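You operate a simulated robot arm through the tools that you are given. There is no shell and no other tool. Be economical: measure what you need, move in short steps, check, and stop when the job is done.

You are at the controls of a simulated two-armed robot. One attempt, no reset.

Task
Set both belt guides to the width on the guides card.
Fine: loosen each guide knob, slide the guide to the card's mark, tighten the knob again.

It is judged by the outcome, as a careful person would: the job done as asked, and still so three seconds after it is handed in. It fails if anything else is knocked over, pushed out of place, dropped, spilled or broken.

Robot
Two 7-joint arms with two-finger parallel grippers on one trunk, on a base that drives. Base frame: it is fixed to the floor where the robot stands at the start and does not move with it; the origin is under the middle of the robot, x ahead of it, y to its left, z up. Units: mm, rad, N and s.
The left shoulder is at the start at [30, 119, 1085], the right one opposite. With the tool pointing down near the work surface each hand reaches from about 100 to 620 mm from the robot's upright axis, wherever it stands, measured 20 degrees to its own side. Places, roughly: belt back button [800, 700, 1100]; belt run button [800, 700, 1100]; belt stop button [900, 800, 1100]; hose clamp knob [800, -300, 1000]; left guide [800, 500, 1000]; left guide knob [900, 600, 1100]; right guide [500, 100, 1000]; right guide knob [400, 0, 1100]. Payload 3.43 kg a hand.
The tool frame of a hand sits at the grasp point between the pads (the TCP): z along the fingers, y along the line on which they close. The tips reach 30 mm beyond it. Largest opening 94 mm; finger width 28, thickness 10; the body of the gripper, 50 by 96 mm, starts 55 mm behind the TCP.
Orientation is told as [roll, pitch, yaw] about the base's x, y, z axes, in that order, counted from this pose: with the fingers straight down and closing along the base's y, the tool's x points along the base's -x, its y along +y and its z along -z.

Tools
- The arms move only by the tool nudge_tool. It takes "left_steps", "right_steps" or both (then of equal length, played together; a hand with none holds still); each is a list of rows, each a list of 3 entries, a list of its own where there are three numbers: the turn, a rotation vector about the tool's x, y, z in rad, then the shift along the tool's x, y, z in mm, then the finger opening in mm, from 0 to 94. In form: [[[rx, ry, rz], [x, y, z], hand], ...]. A call has 1 to 10 rows; each row shifts and turns the commanded pose from where the row before left it, along the tool's axes as they then stand. Rows are played at 5 a second. More than 50 mm and 0.15 rad between two rows, or a gripper value outside its range, and nothing of the call is played. Where a pose cannot be reached the arm comes as near as it can. A force on the tool above 40 N (or 10 N above the force at the start of the call, whichever is more), or a blocked arm, ends the call early, and 0.2 s more pass. Each finger travels about 72 mm/s and halts on what it meets, pressing with about 25 N; the grip force reading is that of the motor and also rises with nothing between the fingers. The clock runs only during rows and for 0.2 s after the last one: add rows that do not move to give the fingers time. It gives the time, the measured TCP pose, the force on the tool (base axes), the opening and the grip force at its end, in the units of the frame above (readings bear some noise), with the torque about the TCP (base axes, N m) and any sound that the robot's microphone picked up, and new pictures: "views" is both (left out), scene, wrist or none (wrist: the cameras of the hands that moved).
- Cameras (640 x 400 px; columns grow to the right, rows downward): "scene" is now at [13.5, 55.4, 1782.3]; the picture's right is [0.77, -0.63, 0.00], its down [-0.53, -0.64, -0.55] and it looks along [0.35, 0.43, -0.83] (base axes); focal length 214 px, centre (320, 200). "left" rides on the left gripper at [76, -14, -102] in its tool frame; the picture's right is [0.18, 0.98, 0.00], its down [-0.75, 0.14, -0.64] and it looks along [-0.63, 0.12, 0.77] (tool axes); focal length 243 px, centre (320, 200). "right" rides on the right gripper at [76, 14, -103] in its tool frame; the picture's right is [-0.18, 0.98, 0.00], its down [-0.75, -0.14, -0.64] and it looks along [-0.63, -0.12, 0.77] (tool axes); focal length 243 px, centre (320, 200). There is no depth. A picture from a camera that has moved, and an enlarged one, comes with that camera's place and axes in the base frame and with its lens.
- move_column(by): slides the trunk up (or, below 0, down) by that many mm; the arms and the scene camera ride with it, the base frame stays. It gives what a move gives, with no picture.
- base_move(legs): drives the robot by 1 to 6 legs, each [ahead, turn to the left] in mm and rad, along the robot's own axes; the way and the turn of a leg run together, so that a leg with both is an arc; at most 1500 mm and 3.142 rad a leg. The arms and the cameras ride along, it lands a little off, and it stops where it bumps. It gives what a move gives, and a new picture of the scene camera.
- turn_head(pan, tilt): turns the head with the scene camera to pan (to the left, within 2.496 rad either way) and tilt (down, from -0.506 to 1.204), counted from straight ahead of the robot. It gives what a move gives, and a new picture of the scene camera.
- inspect(camera, box): a new picture of the part [left, top, right, bottom] of that camera's present view, enlarged. It takes no simulated time.
- hand_in(): hands the job in; it is judged then, once.

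Work in short steps. Places have to be worked out from the pictures, the camera data and where the tool is seen: move nearer, look again, correct. Check each grasp and each placing, and mend what went wrong. You have 120 turns and 260 pictures in all, those below and enlarged ones among them. Open the grippers and draw the arms clear of the work before you hand the job in, unless the task says otherwise; then end with one line.

The tools are called after "Emit:" as name(argument=value, ...) on one line, values as JSON. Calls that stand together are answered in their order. nudge_tool: Moves the arms, as the interface text tells. Its arguments: {"type":"object","properties":{"left_steps":{"type":"array","items":{"type":"array"}},"right_steps":{"type":"array","items":{"type":"array"}},"views":{"type":"string","enum":["both","scene","wrist","none"]}},"required":[]} The other tools are called the same way: move_column (by) slides the trunk up or down; base_move (legs) drives the base; turn_head (pan, tilt) turns the head that bears the scene camera; inspect (camera, box) takes an enlarged picture of a part of a camera's view; hand_in () hands the job in.

At the start:

```text
time_s: 0.0
left_ee_pos: [285.2, 321.1, 1441.1]
left_ee_rot: [0.001, -0.001, -0.001]
left_force: [0.8, 0.5, -0.8]
left_wrist_torque: [0.0, -0.01, -0.01]
left_grip_width: 94.0
left_finger_force: 0.0
right_ee_pos: [296.5, 29.2, 1364.9]
right_ee_rot: [0.0, 0.0, -0.001]
right_force: [0.2, -0.8, 0.4]
right_wrist_torque: [0.01, -0.01, 0.0]
right_grip_width: 94.2
right_finger_force: 0.0
trunk travel left (down, up): [-350.0, 60.0]
robot x, y, heading: [2.4, 1.8, 0.003]
head pan, tilt: [0.885, 0.986]
```

scene: 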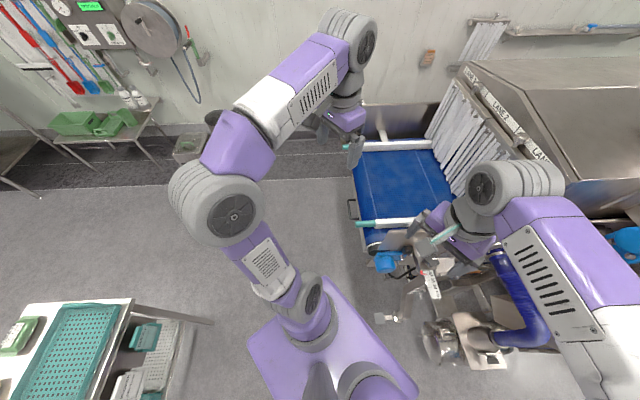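
right: 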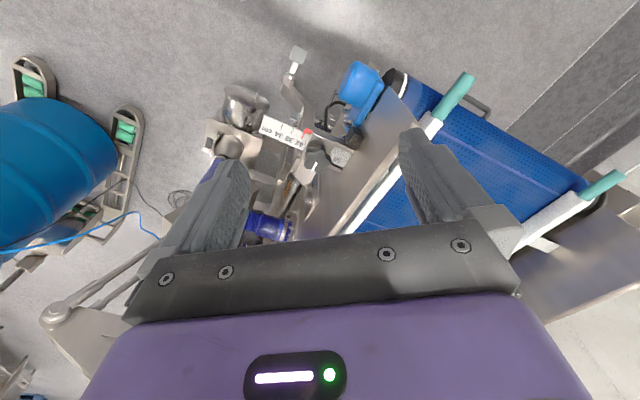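
left: 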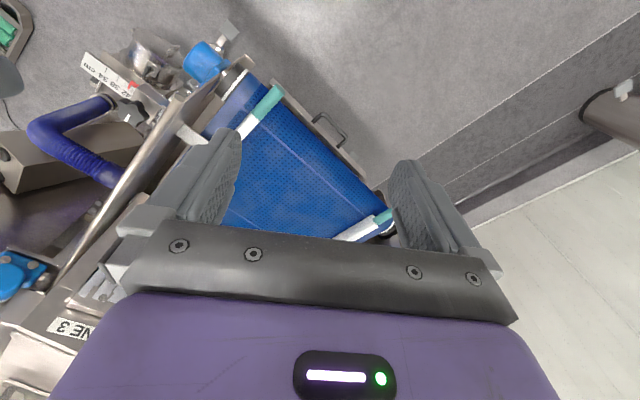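

I see a blue belt with two white/teal guides, a cm scale with a red pointer near the right guide. I enlarge the pictures to find the card, knobs and scales.

Emit:
inspect(camera="scene", box=[330, 130, 530, 370])

Emit:
inspect(camera="right", box=[190, 40, 430, 240])

Emit:
inspect(camera="left", box=[60, 20, 300, 220])

Emit:
inspect(camera="scene", box=[20, 0, 220, 130])

```text
1.67 times, centred on (430, 250) of scene
camera zoom: at [13.5, 55.4, 1782.3], right [0.77, -0.63, 0.0], down [-0.53, -0.64, -0.55], along [0.35, 0.43, -0.83], focal length 358 px, centre (137, 117)
```

zoom: 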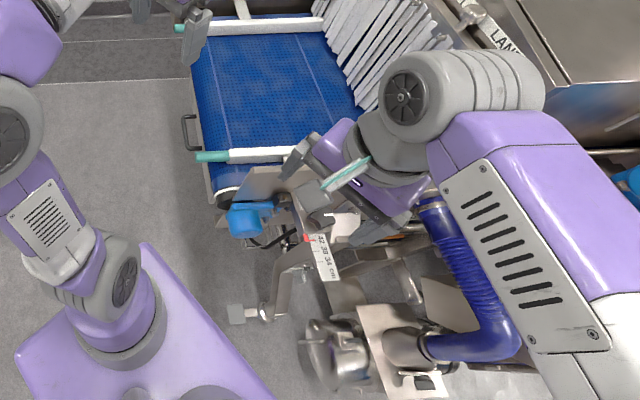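

```text
2.00 times, centred on (310, 140) of right
camera zoom: at [219.5, 42.8, 1466.4], right [0.18, 0.98, 0.0], down [0.75, -0.14, 0.64], along [0.63, -0.12, -0.77], focal length 485 px, centre (340, 320)
```

zoom: 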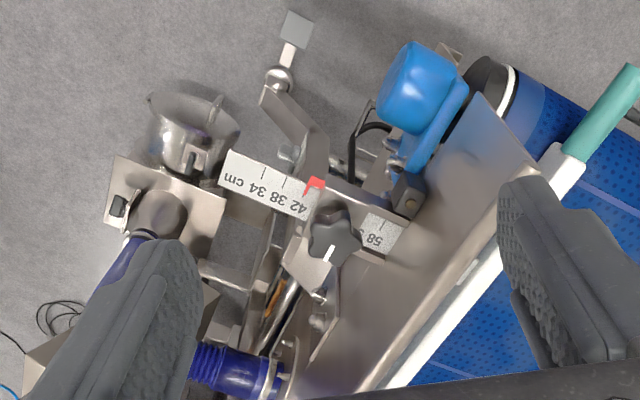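

```text
2.00 times, centred on (180, 120) of left
camera zoom: at [208.4, 307.2, 1541.8], right [-0.18, 0.98, 0.0], down [0.75, 0.14, 0.64], along [0.63, 0.12, -0.77], focal length 485 px, centre (600, 360)
```

zoom: 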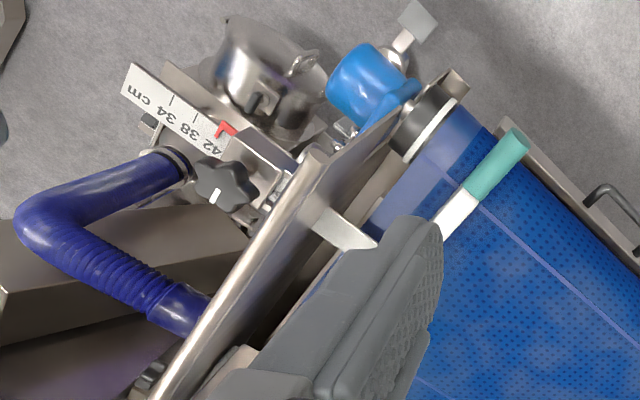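

```text
3.08 times, centred on (120, 65) of scene
camera zoom: at [13.5, 55.4, 1782.3], right [0.77, -0.63, 0.0], down [-0.53, -0.64, -0.55], along [0.35, 0.43, -0.83], focal length 660 px, centre (935, 615)
```

zoom: 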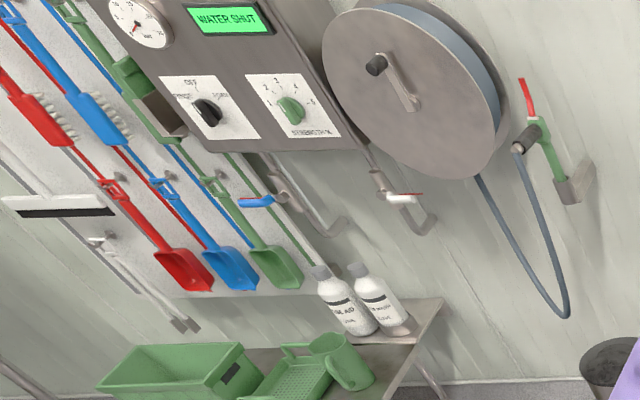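

The right guide has a scale (34–58 cm) with a red pointer and a black star knob. The card isn't visible yet, so I turn the head.

Emit:
turn_head(pan=0.3, tilt=0.6)

Emit:
turn_head(pan=-0.7, tilt=0.6)

Emit:
turn_head(pan=1.0, tilt=0.35)

Emit:
turn_head(pan=2.0, tilt=0.5)

```text
time_s: 1.0
left_ee_pos: [285.2, 322.3, 1440.0]
left_ee_rot: [-0.001, 0.001, 0.002]
left_force: [-0.8, -0.1, -0.1]
left_wrist_torque: [0.02, -0.04, 0.0]
left_grip_width: 93.8
left_finger_force: 0.0
right_ee_pos: [295.9, 29.0, 1364.8]
right_ee_rot: [0.001, -0.001, -0.001]
right_force: [-0.1, 0.1, 0.7]
right_wrist_torque: [-0.03, -0.03, -0.01]
right_grip_width: 94.1
right_finger_force: 0.1
trunk travel left (down, up): [-350.0, 60.0]
robot x, y, heading: [0.2, -0.5, 0.0]
head pan, tilt: [0.3, 0.6]
camera scene: at [53.2, 27.1, 1813.2], right [0.3, -0.95, 0.0], down [-0.54, -0.17, -0.82], along [0.79, 0.24, -0.57], focal length 214 px, centre (320, 200)
```

scene: 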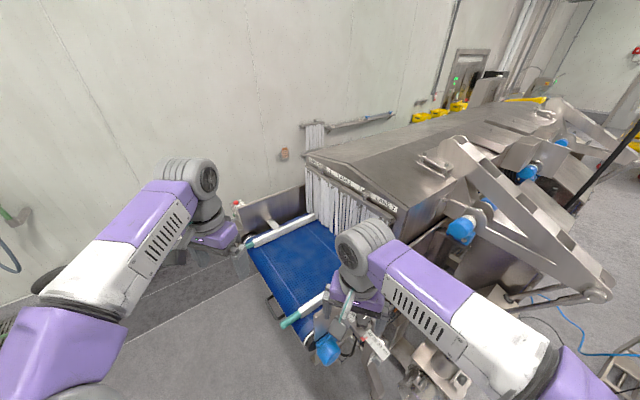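

```text
time_s: 2.3
left_ee_pos: [284.5, 321.2, 1440.0]
left_ee_rot: [0.0, 0.0, 0.001]
left_force: [0.4, -0.4, -0.5]
left_wrist_torque: [0.02, -0.01, 0.03]
left_grip_width: 94.1
left_finger_force: 0.1
right_ee_pos: [295.1, 29.9, 1364.7]
right_ee_rot: [0.001, 0.0, -0.002]
right_force: [-0.5, -0.4, -0.2]
right_wrist_torque: [-0.01, -0.01, 0.01]
right_grip_width: 94.0
right_finger_force: 0.1
trunk travel left (down, up): [-350.0, 60.0]
robot x, y, heading: [0.0, 1.6, -0.001]
head pan, tilt: [-0.7, 0.6]
camera scene: at [36.5, -56.1, 1813.3], right [-0.64, -0.77, 0.0], down [-0.43, 0.36, -0.83], along [0.63, -0.53, -0.56], focal length 214 px, centre (320, 200)
```

scene: 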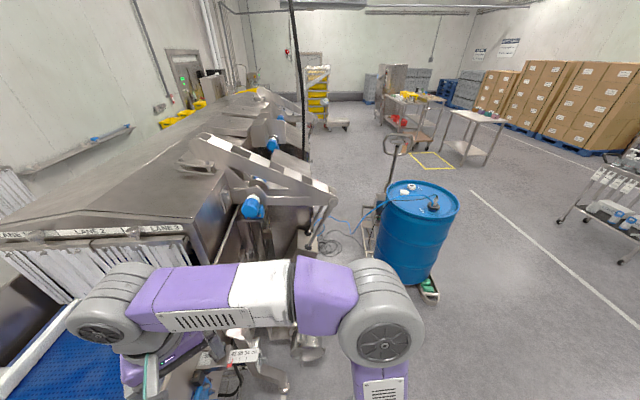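

```text
time_s: 4.0
left_ee_pos: [284.4, 322.0, 1441.4]
left_ee_rot: [-0.001, 0.0, 0.0]
left_force: [-0.1, -0.6, 0.4]
left_wrist_torque: [0.0, -0.02, 0.02]
left_grip_width: 94.1
left_finger_force: 0.0
right_ee_pos: [295.4, 30.0, 1365.0]
right_ee_rot: [-0.001, -0.001, 0.002]
right_force: [0.2, -0.8, 0.7]
right_wrist_torque: [-0.01, 0.01, -0.01]
right_grip_width: 94.0
right_finger_force: 0.1
trunk travel left (down, up): [-350.0, 60.0]
robot x, y, heading: [3.7, -2.0, -0.001]
head pan, tilt: [1.0, 0.351]
camera scene: at [19.2, 79.1, 1836.1], right [0.84, -0.54, 0.0], down [-0.19, -0.29, -0.94], along [0.51, 0.79, -0.34], focal length 214 px, centre (320, 200)
```

scene: 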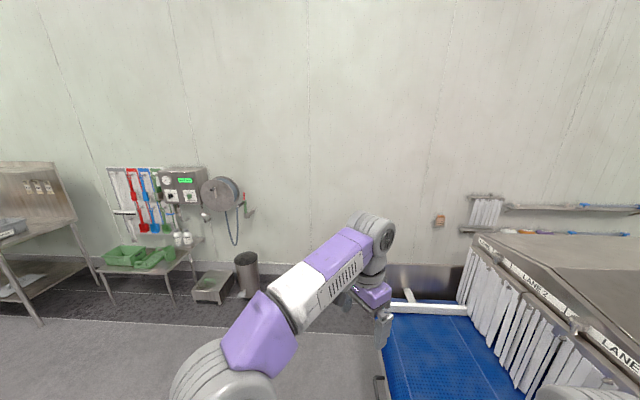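

```text
time_s: 5.3
left_ee_pos: [285.1, 322.1, 1439.2]
left_ee_rot: [0.001, 0.0, 0.0]
left_force: [0.2, 0.2, 0.2]
left_wrist_torque: [-0.03, -0.01, 0.02]
left_grip_width: 94.2
left_finger_force: 0.1
right_ee_pos: [296.3, 29.4, 1364.5]
right_ee_rot: [0.0, -0.001, 0.0]
right_force: [-0.2, 0.1, 0.9]
right_wrist_torque: [-0.02, -0.03, 0.02]
right_grip_width: 94.0
right_finger_force: 0.1
trunk travel left (down, up): [-350.0, 60.0]
robot x, y, heading: [2.2, -0.6, 0.002]
head pan, tilt: [2.0, 0.499]
camera scene: at [-69.0, 83.6, 1822.4], right [0.91, 0.42, 0.0], down [0.2, -0.44, -0.88], along [-0.36, 0.8, -0.48], focal length 214 px, centre (320, 200)
```

scene: 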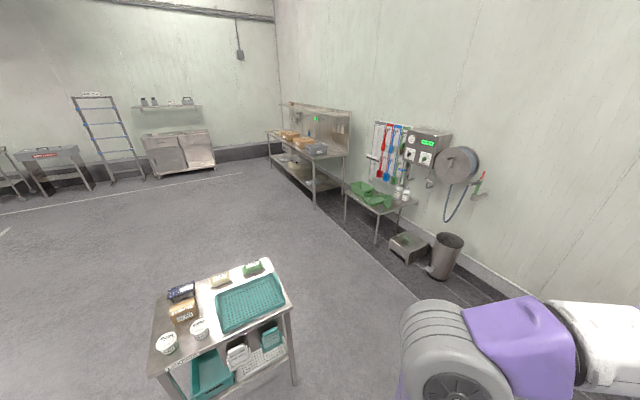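

No card yet. I look closely at the area around the belt with the head aimed at it, and zoom.

Emit:
turn_head(pan=0.5, tilt=0.75)

Emit:
inspect(camera="scene", box=[200, 60, 420, 200])

Emit:
inspect(camera="scene", box=[220, 190, 440, 330])

Emit:
inspect(camera="scene", box=[400, 30, 620, 170])

```text
time_s: 6.9
left_ee_pos: [285.2, 321.6, 1439.7]
left_ee_rot: [0.0, 0.0, -0.001]
left_force: [0.3, 0.3, -0.5]
left_wrist_torque: [0.02, 0.02, -0.02]
left_grip_width: 94.2
left_finger_force: 0.1
right_ee_pos: [295.3, 29.5, 1364.4]
right_ee_rot: [0.001, 0.001, 0.001]
right_force: [0.7, -0.1, 0.2]
right_wrist_torque: [0.02, 0.0, -0.02]
right_grip_width: 94.1
right_finger_force: 0.1
trunk travel left (down, up): [-350.0, 60.0]
robot x, y, heading: [2.3, 2.6, -0.002]
head pan, tilt: [0.499, 0.75]
camera scene: at [41.5, 40.5, 1800.4], right [0.48, -0.88, 0.0], down [-0.6, -0.33, -0.73], along [0.64, 0.35, -0.68], focal length 214 px, centre (320, 200)
```

scene: 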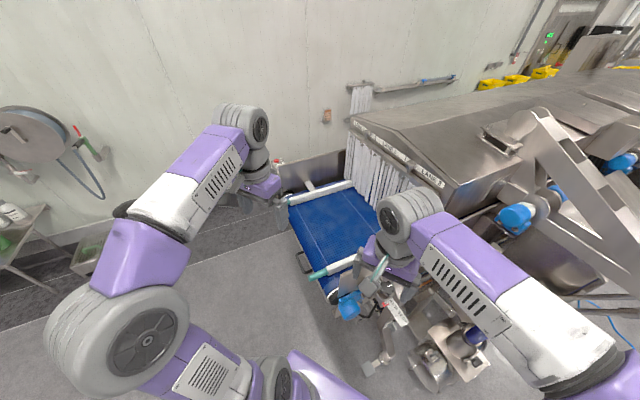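

```text
2.86 times, centred on (310, 130) of scene
camera zoom: at [41.5, 40.5, 1800.4], right [0.48, -0.88, 0.0], down [-0.6, -0.33, -0.73], along [0.64, 0.35, -0.68], focal length 613 px, centre (349, 400)
```

zoom: 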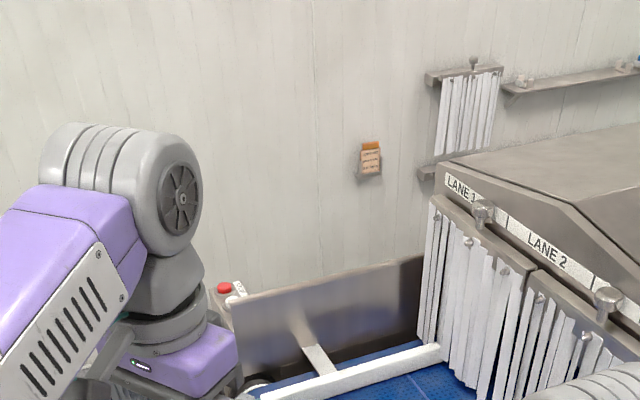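

```text
2.86 times, centred on (330, 260) of scene
camera zoom: at [41.5, 40.5, 1800.4], right [0.48, -0.88, 0.0], down [-0.6, -0.33, -0.73], along [0.64, 0.35, -0.68], focal length 613 px, centre (291, 29)
```

zoom: 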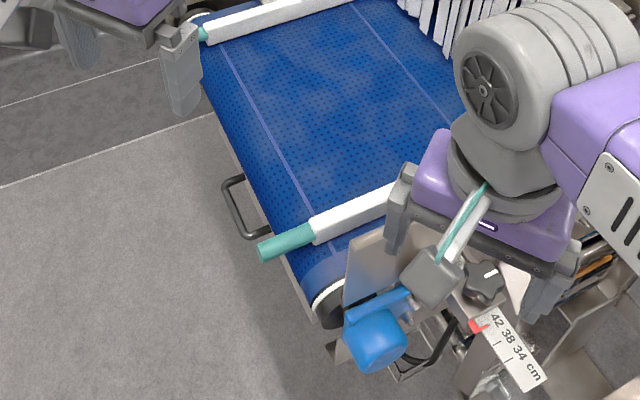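

```text
2.86 times, centred on (510, 100) of scene
camera zoom: at [41.5, 40.5, 1800.4], right [0.48, -0.88, 0.0], down [-0.6, -0.33, -0.73], along [0.64, 0.35, -0.68], focal length 613 px, centre (-223, 486)
```

zoom: 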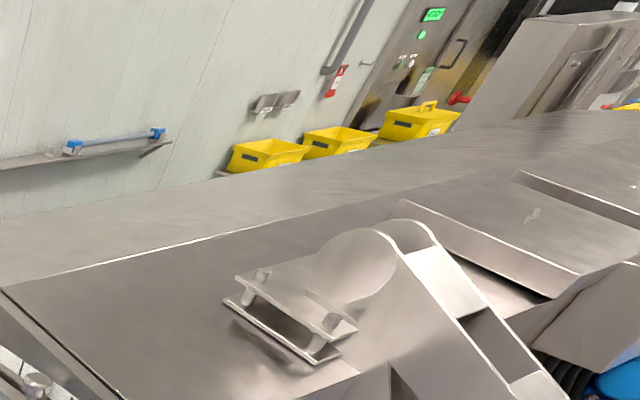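

An orange card hangs on the wall; I zoom in on it.

Emit:
inspect(camera="scene", box=[318, 104, 338, 126])

Emit:
inspect(camera="scene", box=[268, 150, 308, 176])

```text
16.00 times, centred on (328, 115) of scene
camera zoom: at [41.5, 40.5, 1800.4], right [0.48, -0.88, 0.0], down [-0.6, -0.33, -0.73], along [0.64, 0.35, -0.68], focal length 3432 px, centre (192, 1560)
```

zoom: 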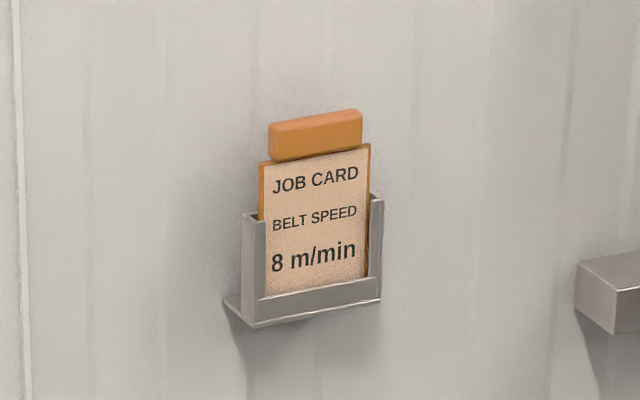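

```text
15.38 times, centred on (288, 163) of scene
camera zoom: at [41.5, 40.5, 1800.4], right [0.48, -0.88, 0.0], down [-0.6, -0.33, -0.73], along [0.64, 0.35, -0.68], focal length 3300 px, centre (812, 769)
```

zoom: 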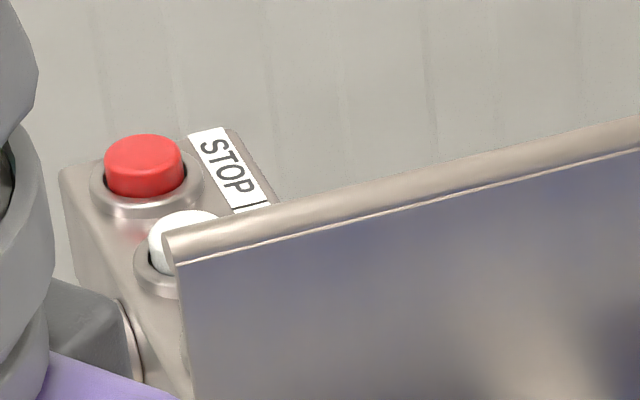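

That's the speed card; the guides card is elsewhere. I scan the other directions with zooms.

Emit:
turn_head(pan=1.6, tilt=0.4)

Emit:
inspect(camera="scene", box=[60, 120, 380, 320])

Emit:
turn_head(pan=0.0, tilt=0.5)

Emit:
inspect(camera="scene", box=[160, 140, 480, 340])

Emit:
turn_head(pan=-0.7, tilt=0.9)

Emit:
turn_head(pan=-1.8, tilt=0.6)

Emit:
turn_head(pan=2.4, tilt=0.7)

Emit:
inspect(camera="scene", box=[240, 140, 560, 340])

```text
time_s: 8.2
left_ee_pos: [284.9, 320.9, 1440.8]
left_ee_rot: [0.0, 0.001, 0.0]
left_force: [-0.1, 0.0, 0.5]
left_wrist_torque: [-0.03, -0.01, 0.01]
left_grip_width: 93.9
left_finger_force: 0.1
right_ee_pos: [295.6, 30.0, 1364.8]
right_ee_rot: [0.001, 0.001, -0.001]
right_force: [-0.5, -0.3, 0.6]
right_wrist_torque: [-0.01, -0.02, 0.04]
right_grip_width: 94.0
right_finger_force: 0.1
trunk travel left (down, up): [-350.0, 60.0]
robot x, y, heading: [-1.6, -0.3, -0.001]
head pan, tilt: [1.6, 0.4]
camera scene: at [-33.9, 93.4, 1831.5], right [1.0, 0.03, 0.0], down [0.01, -0.39, -0.92], along [-0.03, 0.92, -0.39], focal length 214 px, centre (320, 200)
```

scene: 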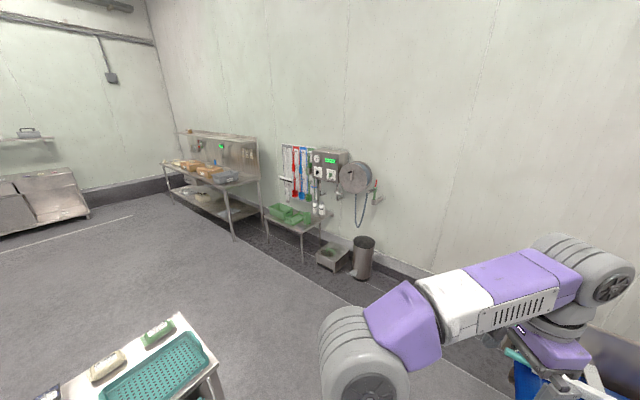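

```text
2.00 times, centred on (220, 220) of scene
camera zoom: at [-33.9, 93.4, 1831.5], right [1.0, 0.03, 0.0], down [0.01, -0.39, -0.92], along [-0.03, 0.92, -0.39], focal length 429 px, centre (520, 160)
```

zoom: 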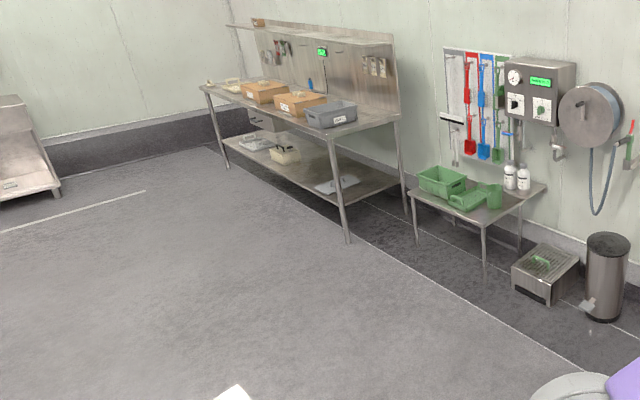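

```text
time_s: 9.9
left_ee_pos: [284.5, 320.9, 1440.7]
left_ee_rot: [-0.001, -0.001, 0.0]
left_force: [0.7, 0.7, 0.2]
left_wrist_torque: [-0.03, 0.01, 0.01]
left_grip_width: 93.9
left_finger_force: 0.1
right_ee_pos: [297.1, 29.5, 1364.2]
right_ee_rot: [0.001, 0.0, 0.0]
right_force: [-0.1, 0.2, 0.6]
right_wrist_torque: [0.0, 0.03, -0.02]
right_grip_width: 93.9
right_finger_force: 0.0
trunk travel left (down, up): [-350.0, 60.0]
robot x, y, heading: [-0.9, 1.8, 0.005]
head pan, tilt: [0.0, 0.499]
camera scene: at [59.8, 0.9, 1822.4], right [0.0, -1.0, 0.0], down [-0.48, 0.0, -0.88], along [0.88, 0.0, -0.48], focal length 214 px, centre (320, 200)
```

scene: 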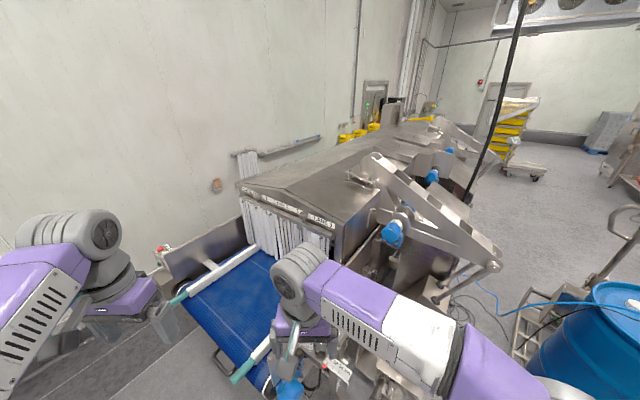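

```text
2.00 times, centred on (320, 240) of scene
camera zoom: at [59.8, 0.9, 1822.4], right [0.0, -1.0, 0.0], down [-0.48, 0.0, -0.88], along [0.88, 0.0, -0.48], focal length 429 px, centre (320, 120)
```

zoom: 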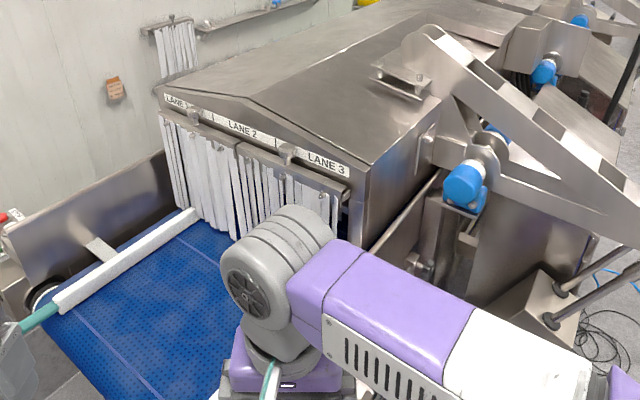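

```text
time_s: 10.9
left_ee_pos: [285.7, 320.3, 1440.2]
left_ee_rot: [0.0, 0.0, -0.001]
left_force: [0.1, -0.6, 0.3]
left_wrist_torque: [-0.01, 0.0, 0.0]
left_grip_width: 94.0
left_finger_force: 0.1
right_ee_pos: [295.8, 28.4, 1364.8]
right_ee_rot: [0.0, 0.001, 0.003]
right_force: [0.0, 2.1, 0.8]
right_wrist_torque: [0.0, 0.01, 0.0]
right_grip_width: 94.1
right_finger_force: 0.1
trunk travel left (down, up): [-350.0, 60.0]
robot x, y, heading: [4.6, 0.9, 0.001]
head pan, tilt: [-0.7, 0.901]
camera scene: at [26.6, -47.7, 1788.5], right [-0.64, -0.77, 0.0], down [-0.6, 0.5, -0.62], along [0.48, -0.4, -0.78], focal length 214 px, centre (320, 200)
```

scene: 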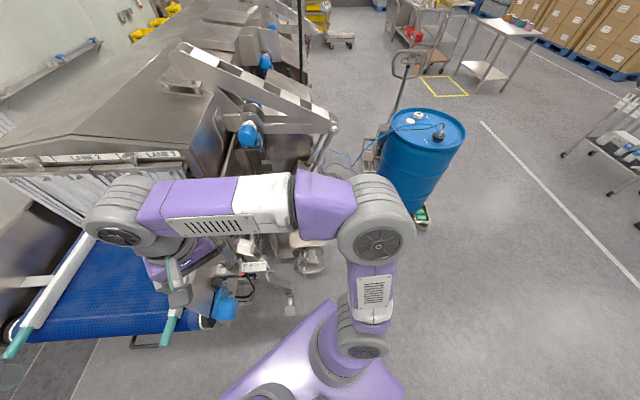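

```text
time_s: 12.3
left_ee_pos: [283.3, 321.7, 1440.2]
left_ee_rot: [0.0, 0.0, 0.002]
left_force: [0.2, -0.4, 0.9]
left_wrist_torque: [0.0, 0.02, 0.01]
left_grip_width: 93.9
left_finger_force: 0.0
right_ee_pos: [295.5, 30.2, 1364.0]
right_ee_rot: [0.0, -0.001, 0.0]
right_force: [-0.5, 0.9, 0.1]
right_wrist_torque: [-0.01, -0.02, 0.0]
right_grip_width: 94.1
right_finger_force: 0.0
trunk travel left (down, up): [-350.0, 60.0]
robot x, y, heading: [-4.2, -0.1, 0.004]
head pan, tilt: [-1.799, 0.6]
camera scene: at [-51.1, -85.3, 1813.3], right [-0.97, 0.23, 0.0], down [0.13, 0.55, -0.82], along [-0.19, -0.8, -0.57], focal length 214 px, centre (320, 200)
```

scene: 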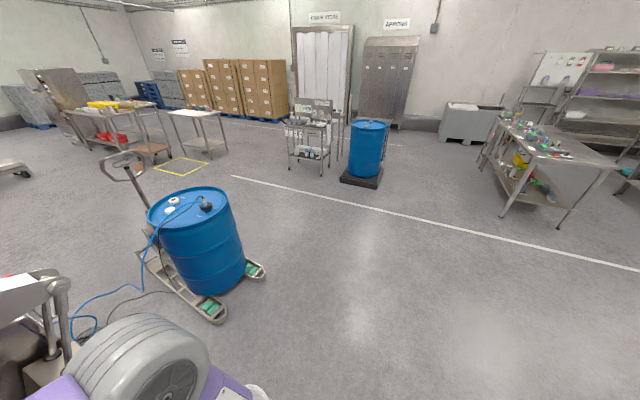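

```text
time_s: 15.7
left_ee_pos: [285.5, 321.3, 1439.8]
left_ee_rot: [0.002, 0.0, 0.0]
left_force: [0.3, 0.1, -0.2]
left_wrist_torque: [0.0, 0.0, -0.03]
left_grip_width: 93.9
left_finger_force: 0.1
right_ee_pos: [296.2, 29.6, 1364.8]
right_ee_rot: [0.001, 0.001, 0.001]
right_force: [0.2, -0.5, -0.2]
right_wrist_torque: [0.01, 0.0, 0.01]
right_grip_width: 94.0
right_finger_force: 0.1
trunk travel left (down, up): [-350.0, 60.0]
robot x, y, heading: [0.2, -1.1, -0.002]
head pan, tilt: [2.4, 0.7]
camera scene: at [-93.8, 58.2, 1804.7], right [0.68, 0.74, 0.0], down [0.47, -0.44, -0.76], along [-0.56, 0.52, -0.64], focal length 214 px, centre (320, 200)
```

scene: 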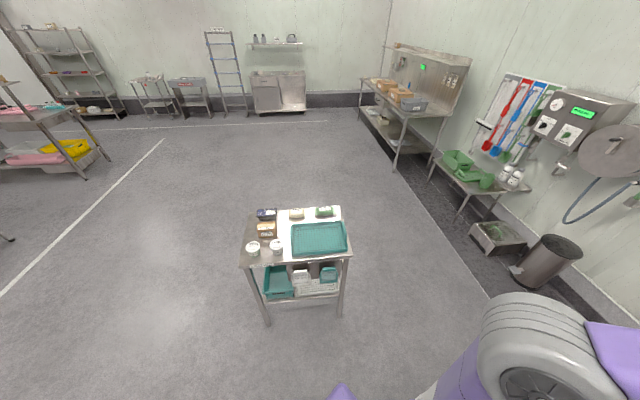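

```text
2.00 times, centred on (400, 240) of scene
camera zoom: at [-93.8, 58.2, 1804.7], right [0.68, 0.74, 0.0], down [0.47, -0.44, -0.76], along [-0.56, 0.52, -0.64], focal length 429 px, centre (160, 120)
```

zoom: 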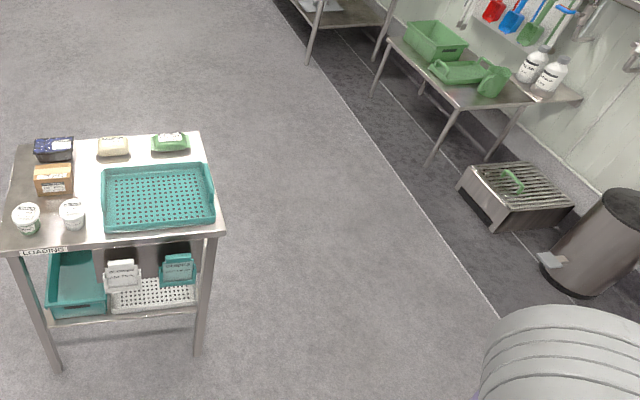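

Cards hang on the loading cart under its top; zoom on them.

Emit:
inspect(camera="scene", box=[286, 258, 346, 296])

```text
10.53 times, centred on (316, 277) of scene
camera zoom: at [-93.8, 58.2, 1804.7], right [0.68, 0.74, 0.0], down [0.47, -0.44, -0.76], along [-0.56, 0.52, -0.64], focal length 2258 px, centre (362, -610)
```

zoom: 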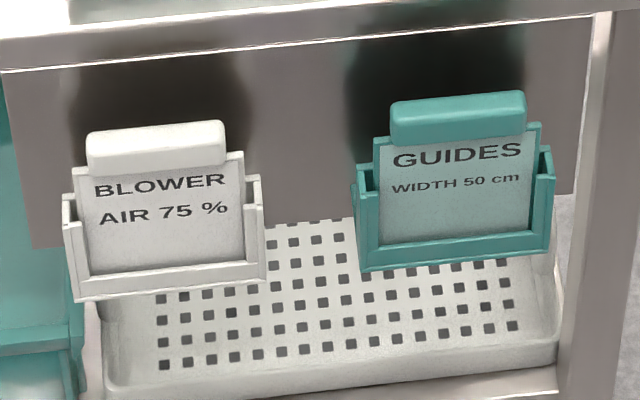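

The card says width 50 cm. From the two wrist views I put the right knob at about (428, -1, 1096) and the pointer at (400, -17, 1046). I zoom further to read the scale and mechanism, both wrist cameras.

Emit:
inspect(camera="right", box=[255, 100, 365, 170])

Emit:
inspect(camera="left", box=[75, 35, 215, 125])

Emit:
turn_head(pan=0.6, tilt=0.9)

Emit:
inspect(camera="scene", box=[280, 180, 480, 310])

```text
5.71 times, centred on (310, 135) of right
camera zoom: at [219.5, 42.8, 1466.4], right [0.18, 0.98, 0.0], down [0.75, -0.14, 0.64], along [0.63, -0.12, -0.77], focal length 1386 px, centre (377, 571)
```

zoom: 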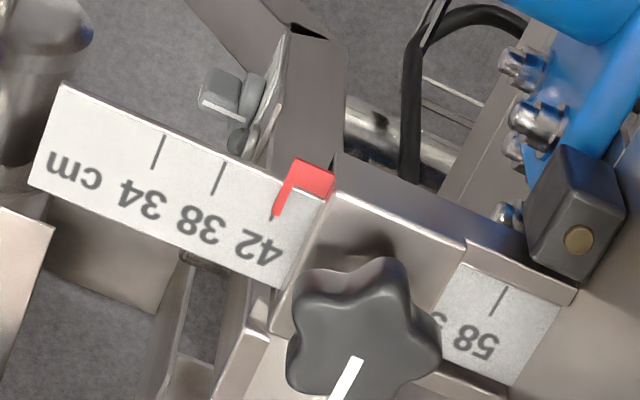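

```text
4.44 times, centred on (145, 80) of left
camera zoom: at [208.4, 307.2, 1541.8], right [-0.18, 0.98, 0.0], down [0.75, 0.14, 0.64], along [0.63, 0.12, -0.77], focal length 1078 px, centre (1098, 733)
```

zoom: 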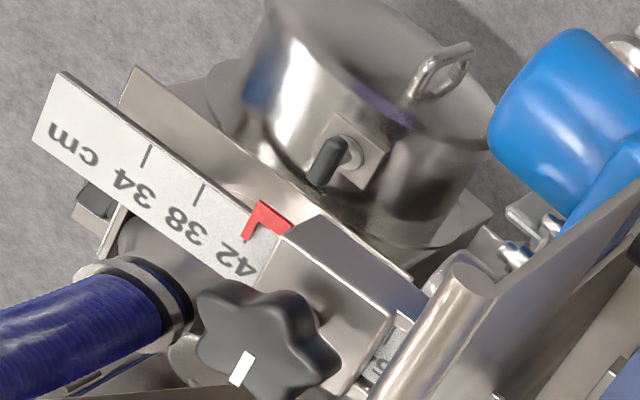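

```text
time_s: 17.5
left_ee_pos: [284.6, 320.6, 1439.4]
left_ee_rot: [0.0, 0.002, 0.001]
left_force: [-0.1, -0.4, 0.0]
left_wrist_torque: [0.0, -0.02, 0.04]
left_grip_width: 94.1
left_finger_force: 0.1
right_ee_pos: [296.1, 29.8, 1365.0]
right_ee_rot: [0.001, 0.001, 0.0]
right_force: [-0.5, 1.1, -0.5]
right_wrist_torque: [0.03, 0.0, 0.02]
right_grip_width: 93.9
right_finger_force: 0.0
trunk travel left (down, up): [-350.0, 60.0]
robot x, y, heading: [1.4, -0.7, 0.003]
head pan, tilt: [0.6, 0.901]
camera scene: at [31.0, 43.5, 1788.5], right [0.57, -0.82, 0.0], down [-0.65, -0.44, -0.62], along [0.51, 0.35, -0.78], focal length 214 px, centre (320, 200)
```

scene: 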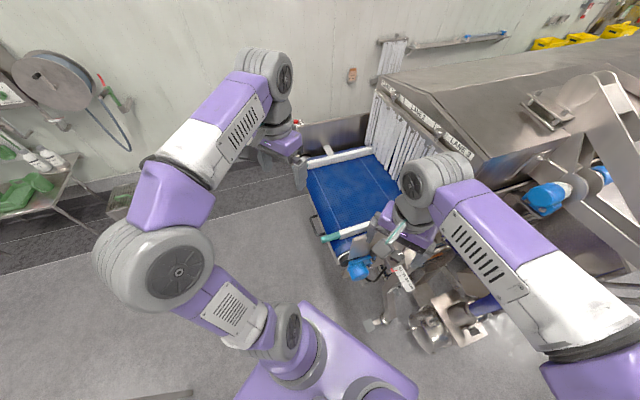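

```text
3.08 times, centred on (380, 245) of scene
camera zoom: at [31.0, 43.5, 1788.5], right [0.57, -0.82, 0.0], down [-0.65, -0.44, -0.62], along [0.51, 0.35, -0.78], focal length 660 px, centre (135, 62)
```

zoom: 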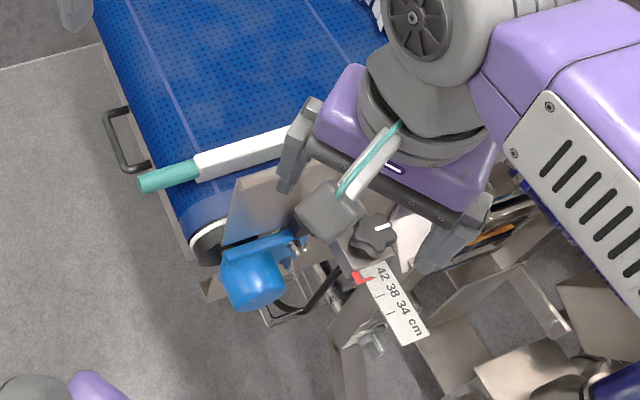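

The pointer reads 42 on a half-scale (120 mm for 24 cm), so each guide must go 40 mm outward, along about (-0.585, -0.811). The scale bar slides under a fixed pointer and clamp. I bring the right hand over the knob for a closer look.

Emit:
nudge_tool(right_steps=[[[0, 0, 0], [-26.4, -6.2, 30], 94], [[0, 0, 0], [-26.4, -6.2, 30], 94], [[0, 0, 0], [-26.4, -6.2, 30], 94], [[0, 0, 0], [-26.4, -6.2, 30], 94], [[0, 0, 0], [-26.4, -6.2, 30], 94], [[0, 0, 0], [0, 0, 0], 94]], views="wrist")

Emit:
inspect(camera="left", box=[60, 20, 300, 220])

```text
time_s: 18.9
left_ee_pos: [285.2, 321.7, 1440.0]
left_ee_rot: [0.0, 0.0, 0.001]
left_force: [0.0, 0.9, 1.0]
left_wrist_torque: [-0.04, 0.0, 0.0]
left_grip_width: 94.2
left_finger_force: 0.0
right_ee_pos: [427.1, -0.9, 1214.3]
right_ee_rot: [0.0, 0.0, 0.001]
right_force: [0.1, 0.2, 0.3]
right_wrist_torque: [-0.02, 0.0, -0.03]
right_grip_width: 94.2
right_finger_force: 0.1
trunk travel left (down, up): [-350.0, 60.0]
robot x, y, heading: [-0.1, 0.4, -0.001]
head pan, tilt: [0.6, 0.901]
camera right: at [350.5, 11.2, 1316.3], right [0.18, 0.98, 0.0], down [0.75, -0.14, 0.64], along [0.63, -0.12, -0.77], focal length 243 px, centre (320, 200)
```

right: 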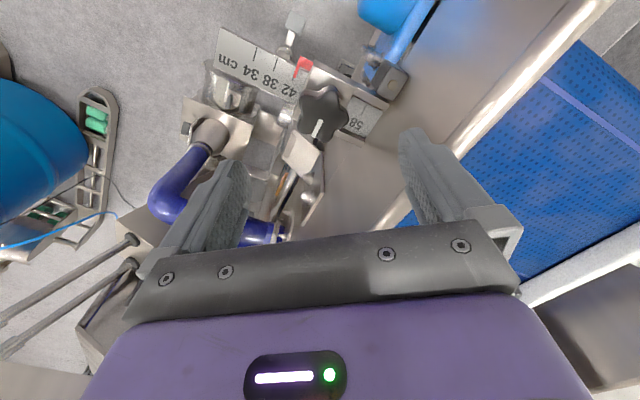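

```text
2.00 times, centred on (180, 120) of left
camera zoom: at [207.5, 307.1, 1542.0], right [-0.18, 0.98, 0.0], down [0.75, 0.14, 0.64], along [0.63, 0.12, -0.77], focal length 485 px, centre (600, 360)
```

zoom: 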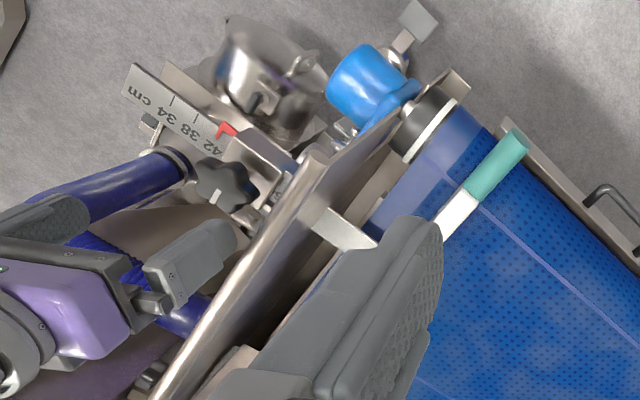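

Let me zoom in on the knob from the hand.

Emit:
inspect(camera="right", box=[260, 40, 420, 140])

Emit:
inspect(camera="left", box=[120, 60, 216, 120])

```text
4.00 times, centred on (340, 90) of right
camera zoom: at [350.5, 11.2, 1316.3], right [0.18, 0.98, 0.0], down [0.75, -0.14, 0.64], along [0.63, -0.12, -0.77], focal length 970 px, centre (240, 640)
```

zoom: 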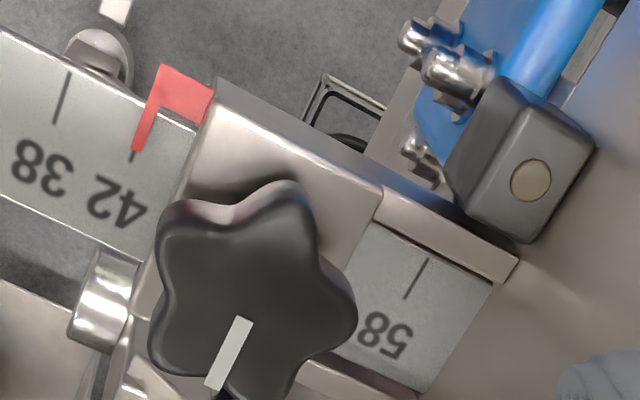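

```text
6.67 times, centred on (168, 90) of left
camera zoom: at [207.5, 307.1, 1542.0], right [-0.18, 0.98, 0.0], down [0.75, 0.14, 0.64], along [0.63, 0.12, -0.77], focal length 1618 px, centre (1333, 933)
```

zoom: 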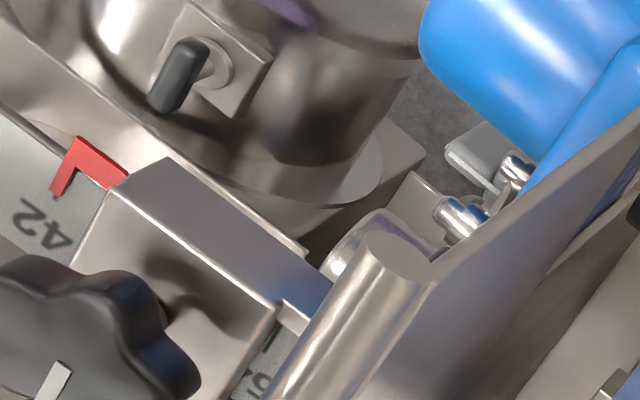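

Knob centre is about (428, -2), top near z 1101, roughly 44 mm across, vertical axis; the guard rod is ~56 mm belt-side. I descend straight with a 70 mm opening to tips just beside the knob.

Emit:
nudge_tool(right_steps=[[[0, 0, 0], [-1, -1, 30], 70], [[0, 0, 0], [0, 0, 30], 70], [[0, 0, 0], [0, 0, 25], 70], [[0, 0, 0], [0, 0, 17], 70], [[0, 0, 0], [0, 0, 0], 70]], views="wrist")

Emit:
inspect(camera="left", box=[60, 20, 300, 220])

```text
time_s: 20.1
left_ee_pos: [284.7, 321.1, 1440.4]
left_ee_rot: [0.0, 0.0, 0.001]
left_force: [-1.0, 0.8, 0.5]
left_wrist_torque: [-0.01, 0.02, 0.03]
left_grip_width: 93.8
left_finger_force: 0.0
right_ee_pos: [428.5, -2.6, 1113.1]
right_ee_rot: [0.0, -0.001, 0.0]
right_force: [-0.3, 0.0, -0.1]
right_wrist_torque: [-0.01, -0.02, 0.01]
right_grip_width: 70.0
right_finger_force: 0.0
trunk travel left (down, up): [-350.0, 60.0]
robot x, y, heading: [1.2, 0.5, -0.004]
head pan, tilt: [0.6, 0.901]
camera right: at [352.1, 11.2, 1214.1], right [0.18, 0.98, 0.0], down [0.75, -0.14, 0.64], along [0.63, -0.12, -0.77], focal length 243 px, centre (320, 200)
```

right: 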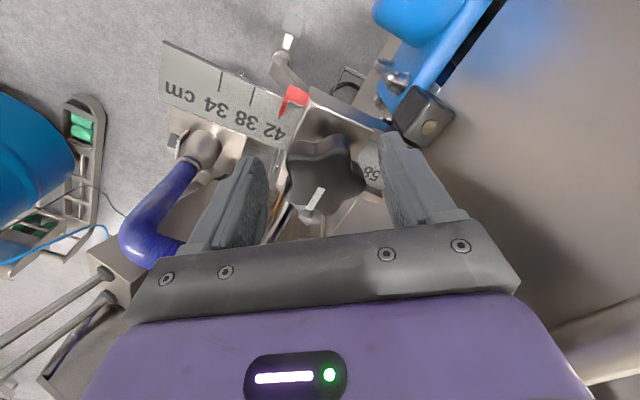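

```text
2.00 times, centred on (180, 120) of left
camera zoom: at [208.2, 307.1, 1541.9], right [-0.18, 0.98, 0.0], down [0.75, 0.14, 0.64], along [0.63, 0.12, -0.77], focal length 485 px, centre (600, 360)
```

zoom: 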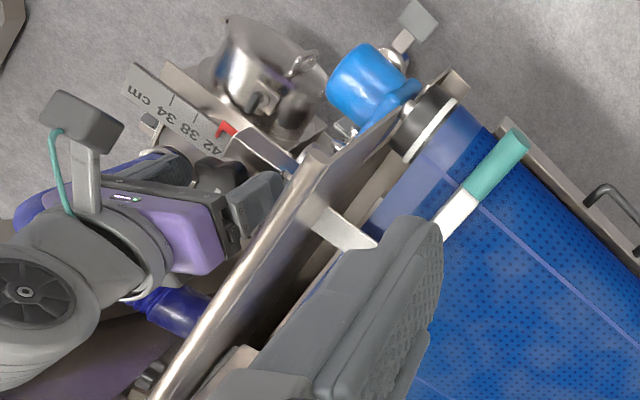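

The knob sits centred between the fingers. I go 4 mm lower and close.

Emit:
nudge_tool(right_steps=[[[0, 0, 0], [0, 0, 4], 70], [[0, 0, 0], [0, 0, 0], 45], [[0, 0, 0], [0, 0, 0], 30], [[0, 0, 0], [0, 0, 0], 30], [[0, 0, 0], [0, 0, 0], 30]], views="wrist")

```text
time_s: 21.3
left_ee_pos: [285.0, 321.4, 1440.0]
left_ee_rot: [0.0, 0.002, 0.0]
left_force: [-0.7, 0.3, 0.6]
left_wrist_torque: [0.05, 0.01, 0.0]
left_grip_width: 93.9
left_finger_force: 0.0
right_ee_pos: [429.3, -0.5, 1108.2]
right_ee_rot: [0.0, -0.001, 0.002]
right_force: [-0.3, 4.0, -3.0]
right_wrist_torque: [0.2, -0.98, 0.0]
right_grip_width: 43.8
right_finger_force: 44.8
trunk travel left (down, up): [-350.0, 60.0]
robot x, y, heading: [-0.7, -2.2, -0.0]
head pan, tilt: [0.6, 0.901]
camera right: at [352.5, 11.9, 1209.9], right [0.18, 0.98, 0.0], down [0.75, -0.14, 0.64], along [0.63, -0.12, -0.77], focal length 243 px, centre (320, 200)
```

right: 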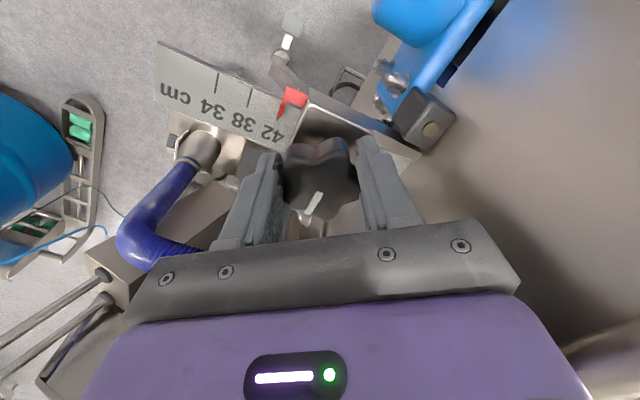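

Knob is gripped (43.8 mm). I turn it counter-clockwise (rz negative) by 0.6 rad.

Emit:
nudge_tool(right_steps=[[[0, 0, -0.12], [0, 0, 0], 30], [[0, 0, -0.12], [0, 0, 0], 30], [[0, 0, -0.12], [0, 0, 0], 30], [[0, 0, -0.12], [0, 0, 0], 30], [[0, 0, -0.12], [0, 0, 0], 30]], views="wrist")

```text
time_s: 22.5
left_ee_pos: [284.8, 319.6, 1440.2]
left_ee_rot: [0.001, 0.0, 0.0]
left_force: [-0.3, 0.1, -1.0]
left_wrist_torque: [0.0, 0.01, 0.03]
left_grip_width: 94.2
left_finger_force: 0.1
right_ee_pos: [428.8, -3.1, 1107.9]
right_ee_rot: [0.0, -0.002, 0.601]
right_force: [2.5, -2.4, -5.0]
right_wrist_torque: [0.63, -0.29, -0.07]
right_grip_width: 43.5
right_finger_force: 45.3
trunk travel left (down, up): [-350.0, 60.0]
robot x, y, heading: [1.2, -1.6, 0.003]
head pan, tilt: [0.6, 0.901]
camera right: at [358.5, -35.6, 1210.0], right [-0.41, 0.91, 0.0], down [0.7, 0.31, 0.64], along [0.59, 0.26, -0.77], focal length 243 px, centre (320, 200)
```

right: 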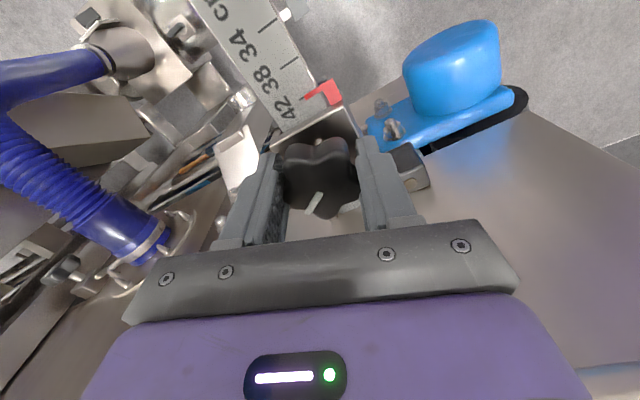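

The knob follows the hand (mark unchanged relative to fingers). I continue another 0.9 rad.

Emit:
nudge_tool(right_steps=[[[0, 0, -0.13], [0, 0, 0], 30], [[0, 0, -0.13], [0, 0, 0], 30], [[0, 0, -0.13], [0, 0, 0], 30], [[0, 0, -0.13], [0, 0, 0], 30], [[0, 0, -0.13], [0, 0, 0], 30], [[0, 0, -0.13], [0, 0, 0], 30], [[0, 0, -0.13], [0, 0, 0], 30]], views="wrist")

```text
time_s: 24.1
left_ee_pos: [288.6, 320.1, 1439.9]
left_ee_rot: [0.003, 0.002, 0.0]
left_force: [0.2, 0.1, 0.4]
left_wrist_torque: [0.01, 0.0, -0.03]
left_grip_width: 94.2
left_finger_force: 0.0
right_ee_pos: [432.2, -4.7, 1108.0]
right_ee_rot: [-0.002, -0.001, 1.511]
right_force: [17.8, -13.7, 5.2]
right_wrist_torque: [-0.66, 0.25, -0.11]
right_grip_width: 43.6
right_finger_force: 44.6
trunk travel left (down, up): [-350.0, 60.0]
robot x, y, heading: [0.4, 2.4, 0.001]
head pan, tilt: [0.6, 0.901]
camera right: at [413.0, -81.0, 1209.8], right [-0.97, 0.24, 0.0], down [0.18, 0.74, 0.64], along [0.16, 0.62, -0.77], focal length 243 px, centre (320, 200)
```

right: 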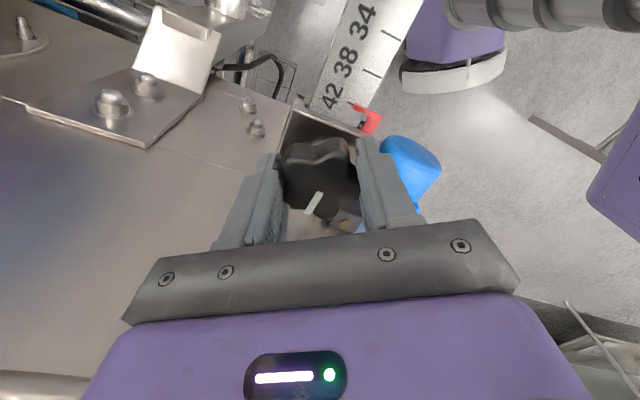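

A sideways force of ~22 N arose late in the turn. I check the scene before going on.

Emit:
inspect(camera="scene", box=[300, 140, 560, 340])

Emit:
inspect(camera="left", box=[0, 0, 300, 220])

```text
2.00 times, centred on (430, 240) of scene
camera zoom: at [34.4, 40.9, 1788.6], right [0.56, -0.83, 0.0], down [-0.65, -0.44, -0.62], along [0.51, 0.35, -0.78], focal length 429 px, centre (100, 120)
```

zoom: 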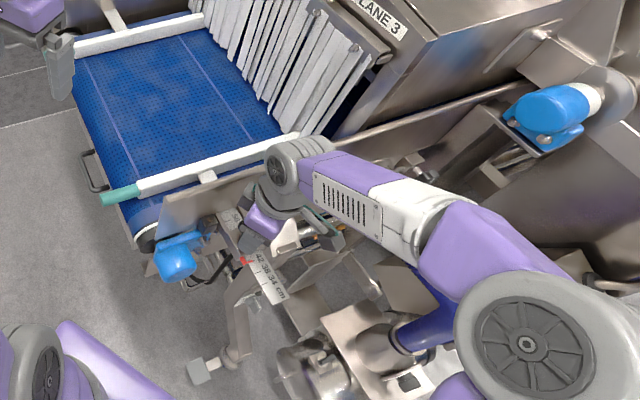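

```text
1.82 times, centred on (150, 110) of left
camera zoom: at [211.2, 305.0, 1541.9], right [-0.18, 0.98, 0.0], down [0.75, 0.14, 0.64], along [0.63, 0.12, -0.77], focal length 441 px, centre (629, 364)
```

zoom: 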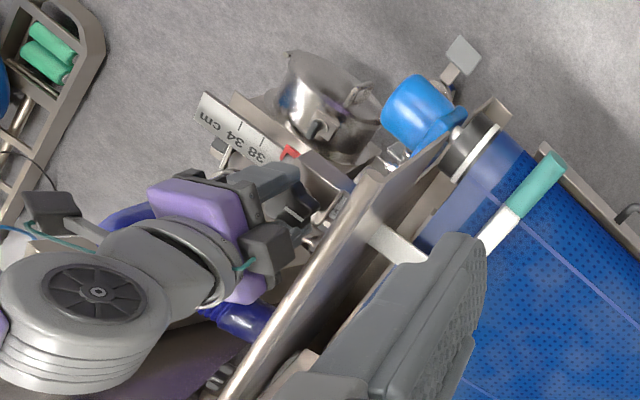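

The pattern fits the knob axis being at about (433, -1), i.e. 4 mm off my grip centre. I open, turn back to yaw 0 and read the pose.

Emit:
nudge_tool(right_steps=[[[0, 0, 0], [0, 0, 0], 66], [[0, 0, 0], [0, 0, 0], 66], [[0, 0, 0.15], [0, 0, 0], 66], [[0, 0, 0.15], [0, 0, 0], 66], [[0, 0, 0.15], [0, 0, 0], 66], [[0, 0, 0.15], [0, 0, 0], 66], [[0, 0, 0.15], [0, 0, 0], 66], [[0, 0, 0.15], [0, 0, 0], 66], [[0, 0, 0.15], [0, 0, 0], 66], [[0, 0, 0.15], [0, 0, 0], 66]], views="wrist")

```text
time_s: 26.3
left_ee_pos: [285.4, 321.8, 1440.4]
left_ee_rot: [0.003, 0.001, -0.001]
left_force: [1.7, -0.3, 0.2]
left_wrist_torque: [-0.01, 0.0, -0.01]
left_grip_width: 94.0
left_finger_force: 0.1
right_ee_pos: [428.3, -2.2, 1108.0]
right_ee_rot: [0.001, 0.0, 0.31]
right_force: [0.5, 0.4, 0.1]
right_wrist_torque: [-0.04, -0.01, 0.0]
right_grip_width: 66.1
right_finger_force: 0.0
trunk travel left (down, up): [-350.0, 60.0]
robot x, y, heading: [0.6, -0.1, 0.001]
head pan, tilt: [0.6, 0.901]
camera right: at [351.6, -12.6, 1210.4], right [-0.12, 0.99, 0.0], down [0.76, 0.09, 0.64], along [0.64, 0.08, -0.77], focal length 243 px, centre (320, 200)
```

right: 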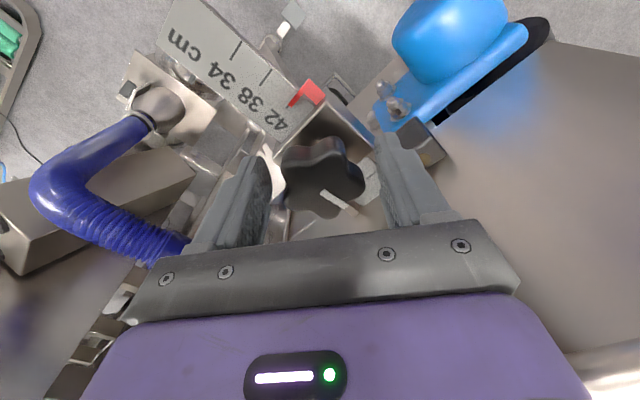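

Mark direction looks odd; zoom to see the knob state.

Emit:
inspect(camera="right", box=[240, 70, 440, 230])

```text
2.50 times, centred on (340, 150) of right
camera zoom: at [351.6, -12.6, 1210.4], right [-0.12, 0.99, 0.0], down [0.76, 0.09, 0.64], along [0.64, 0.08, -0.77], focal length 606 px, centre (270, 325)
```

zoom: 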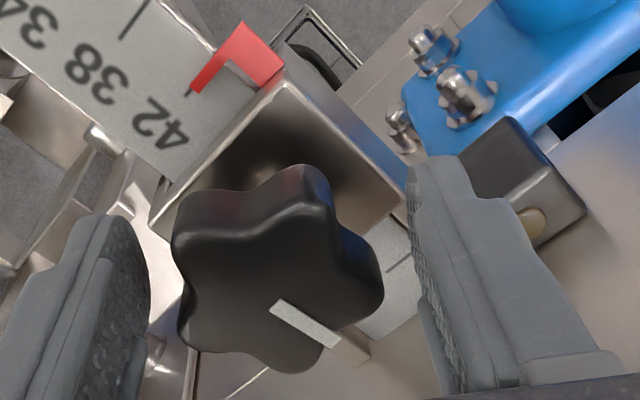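

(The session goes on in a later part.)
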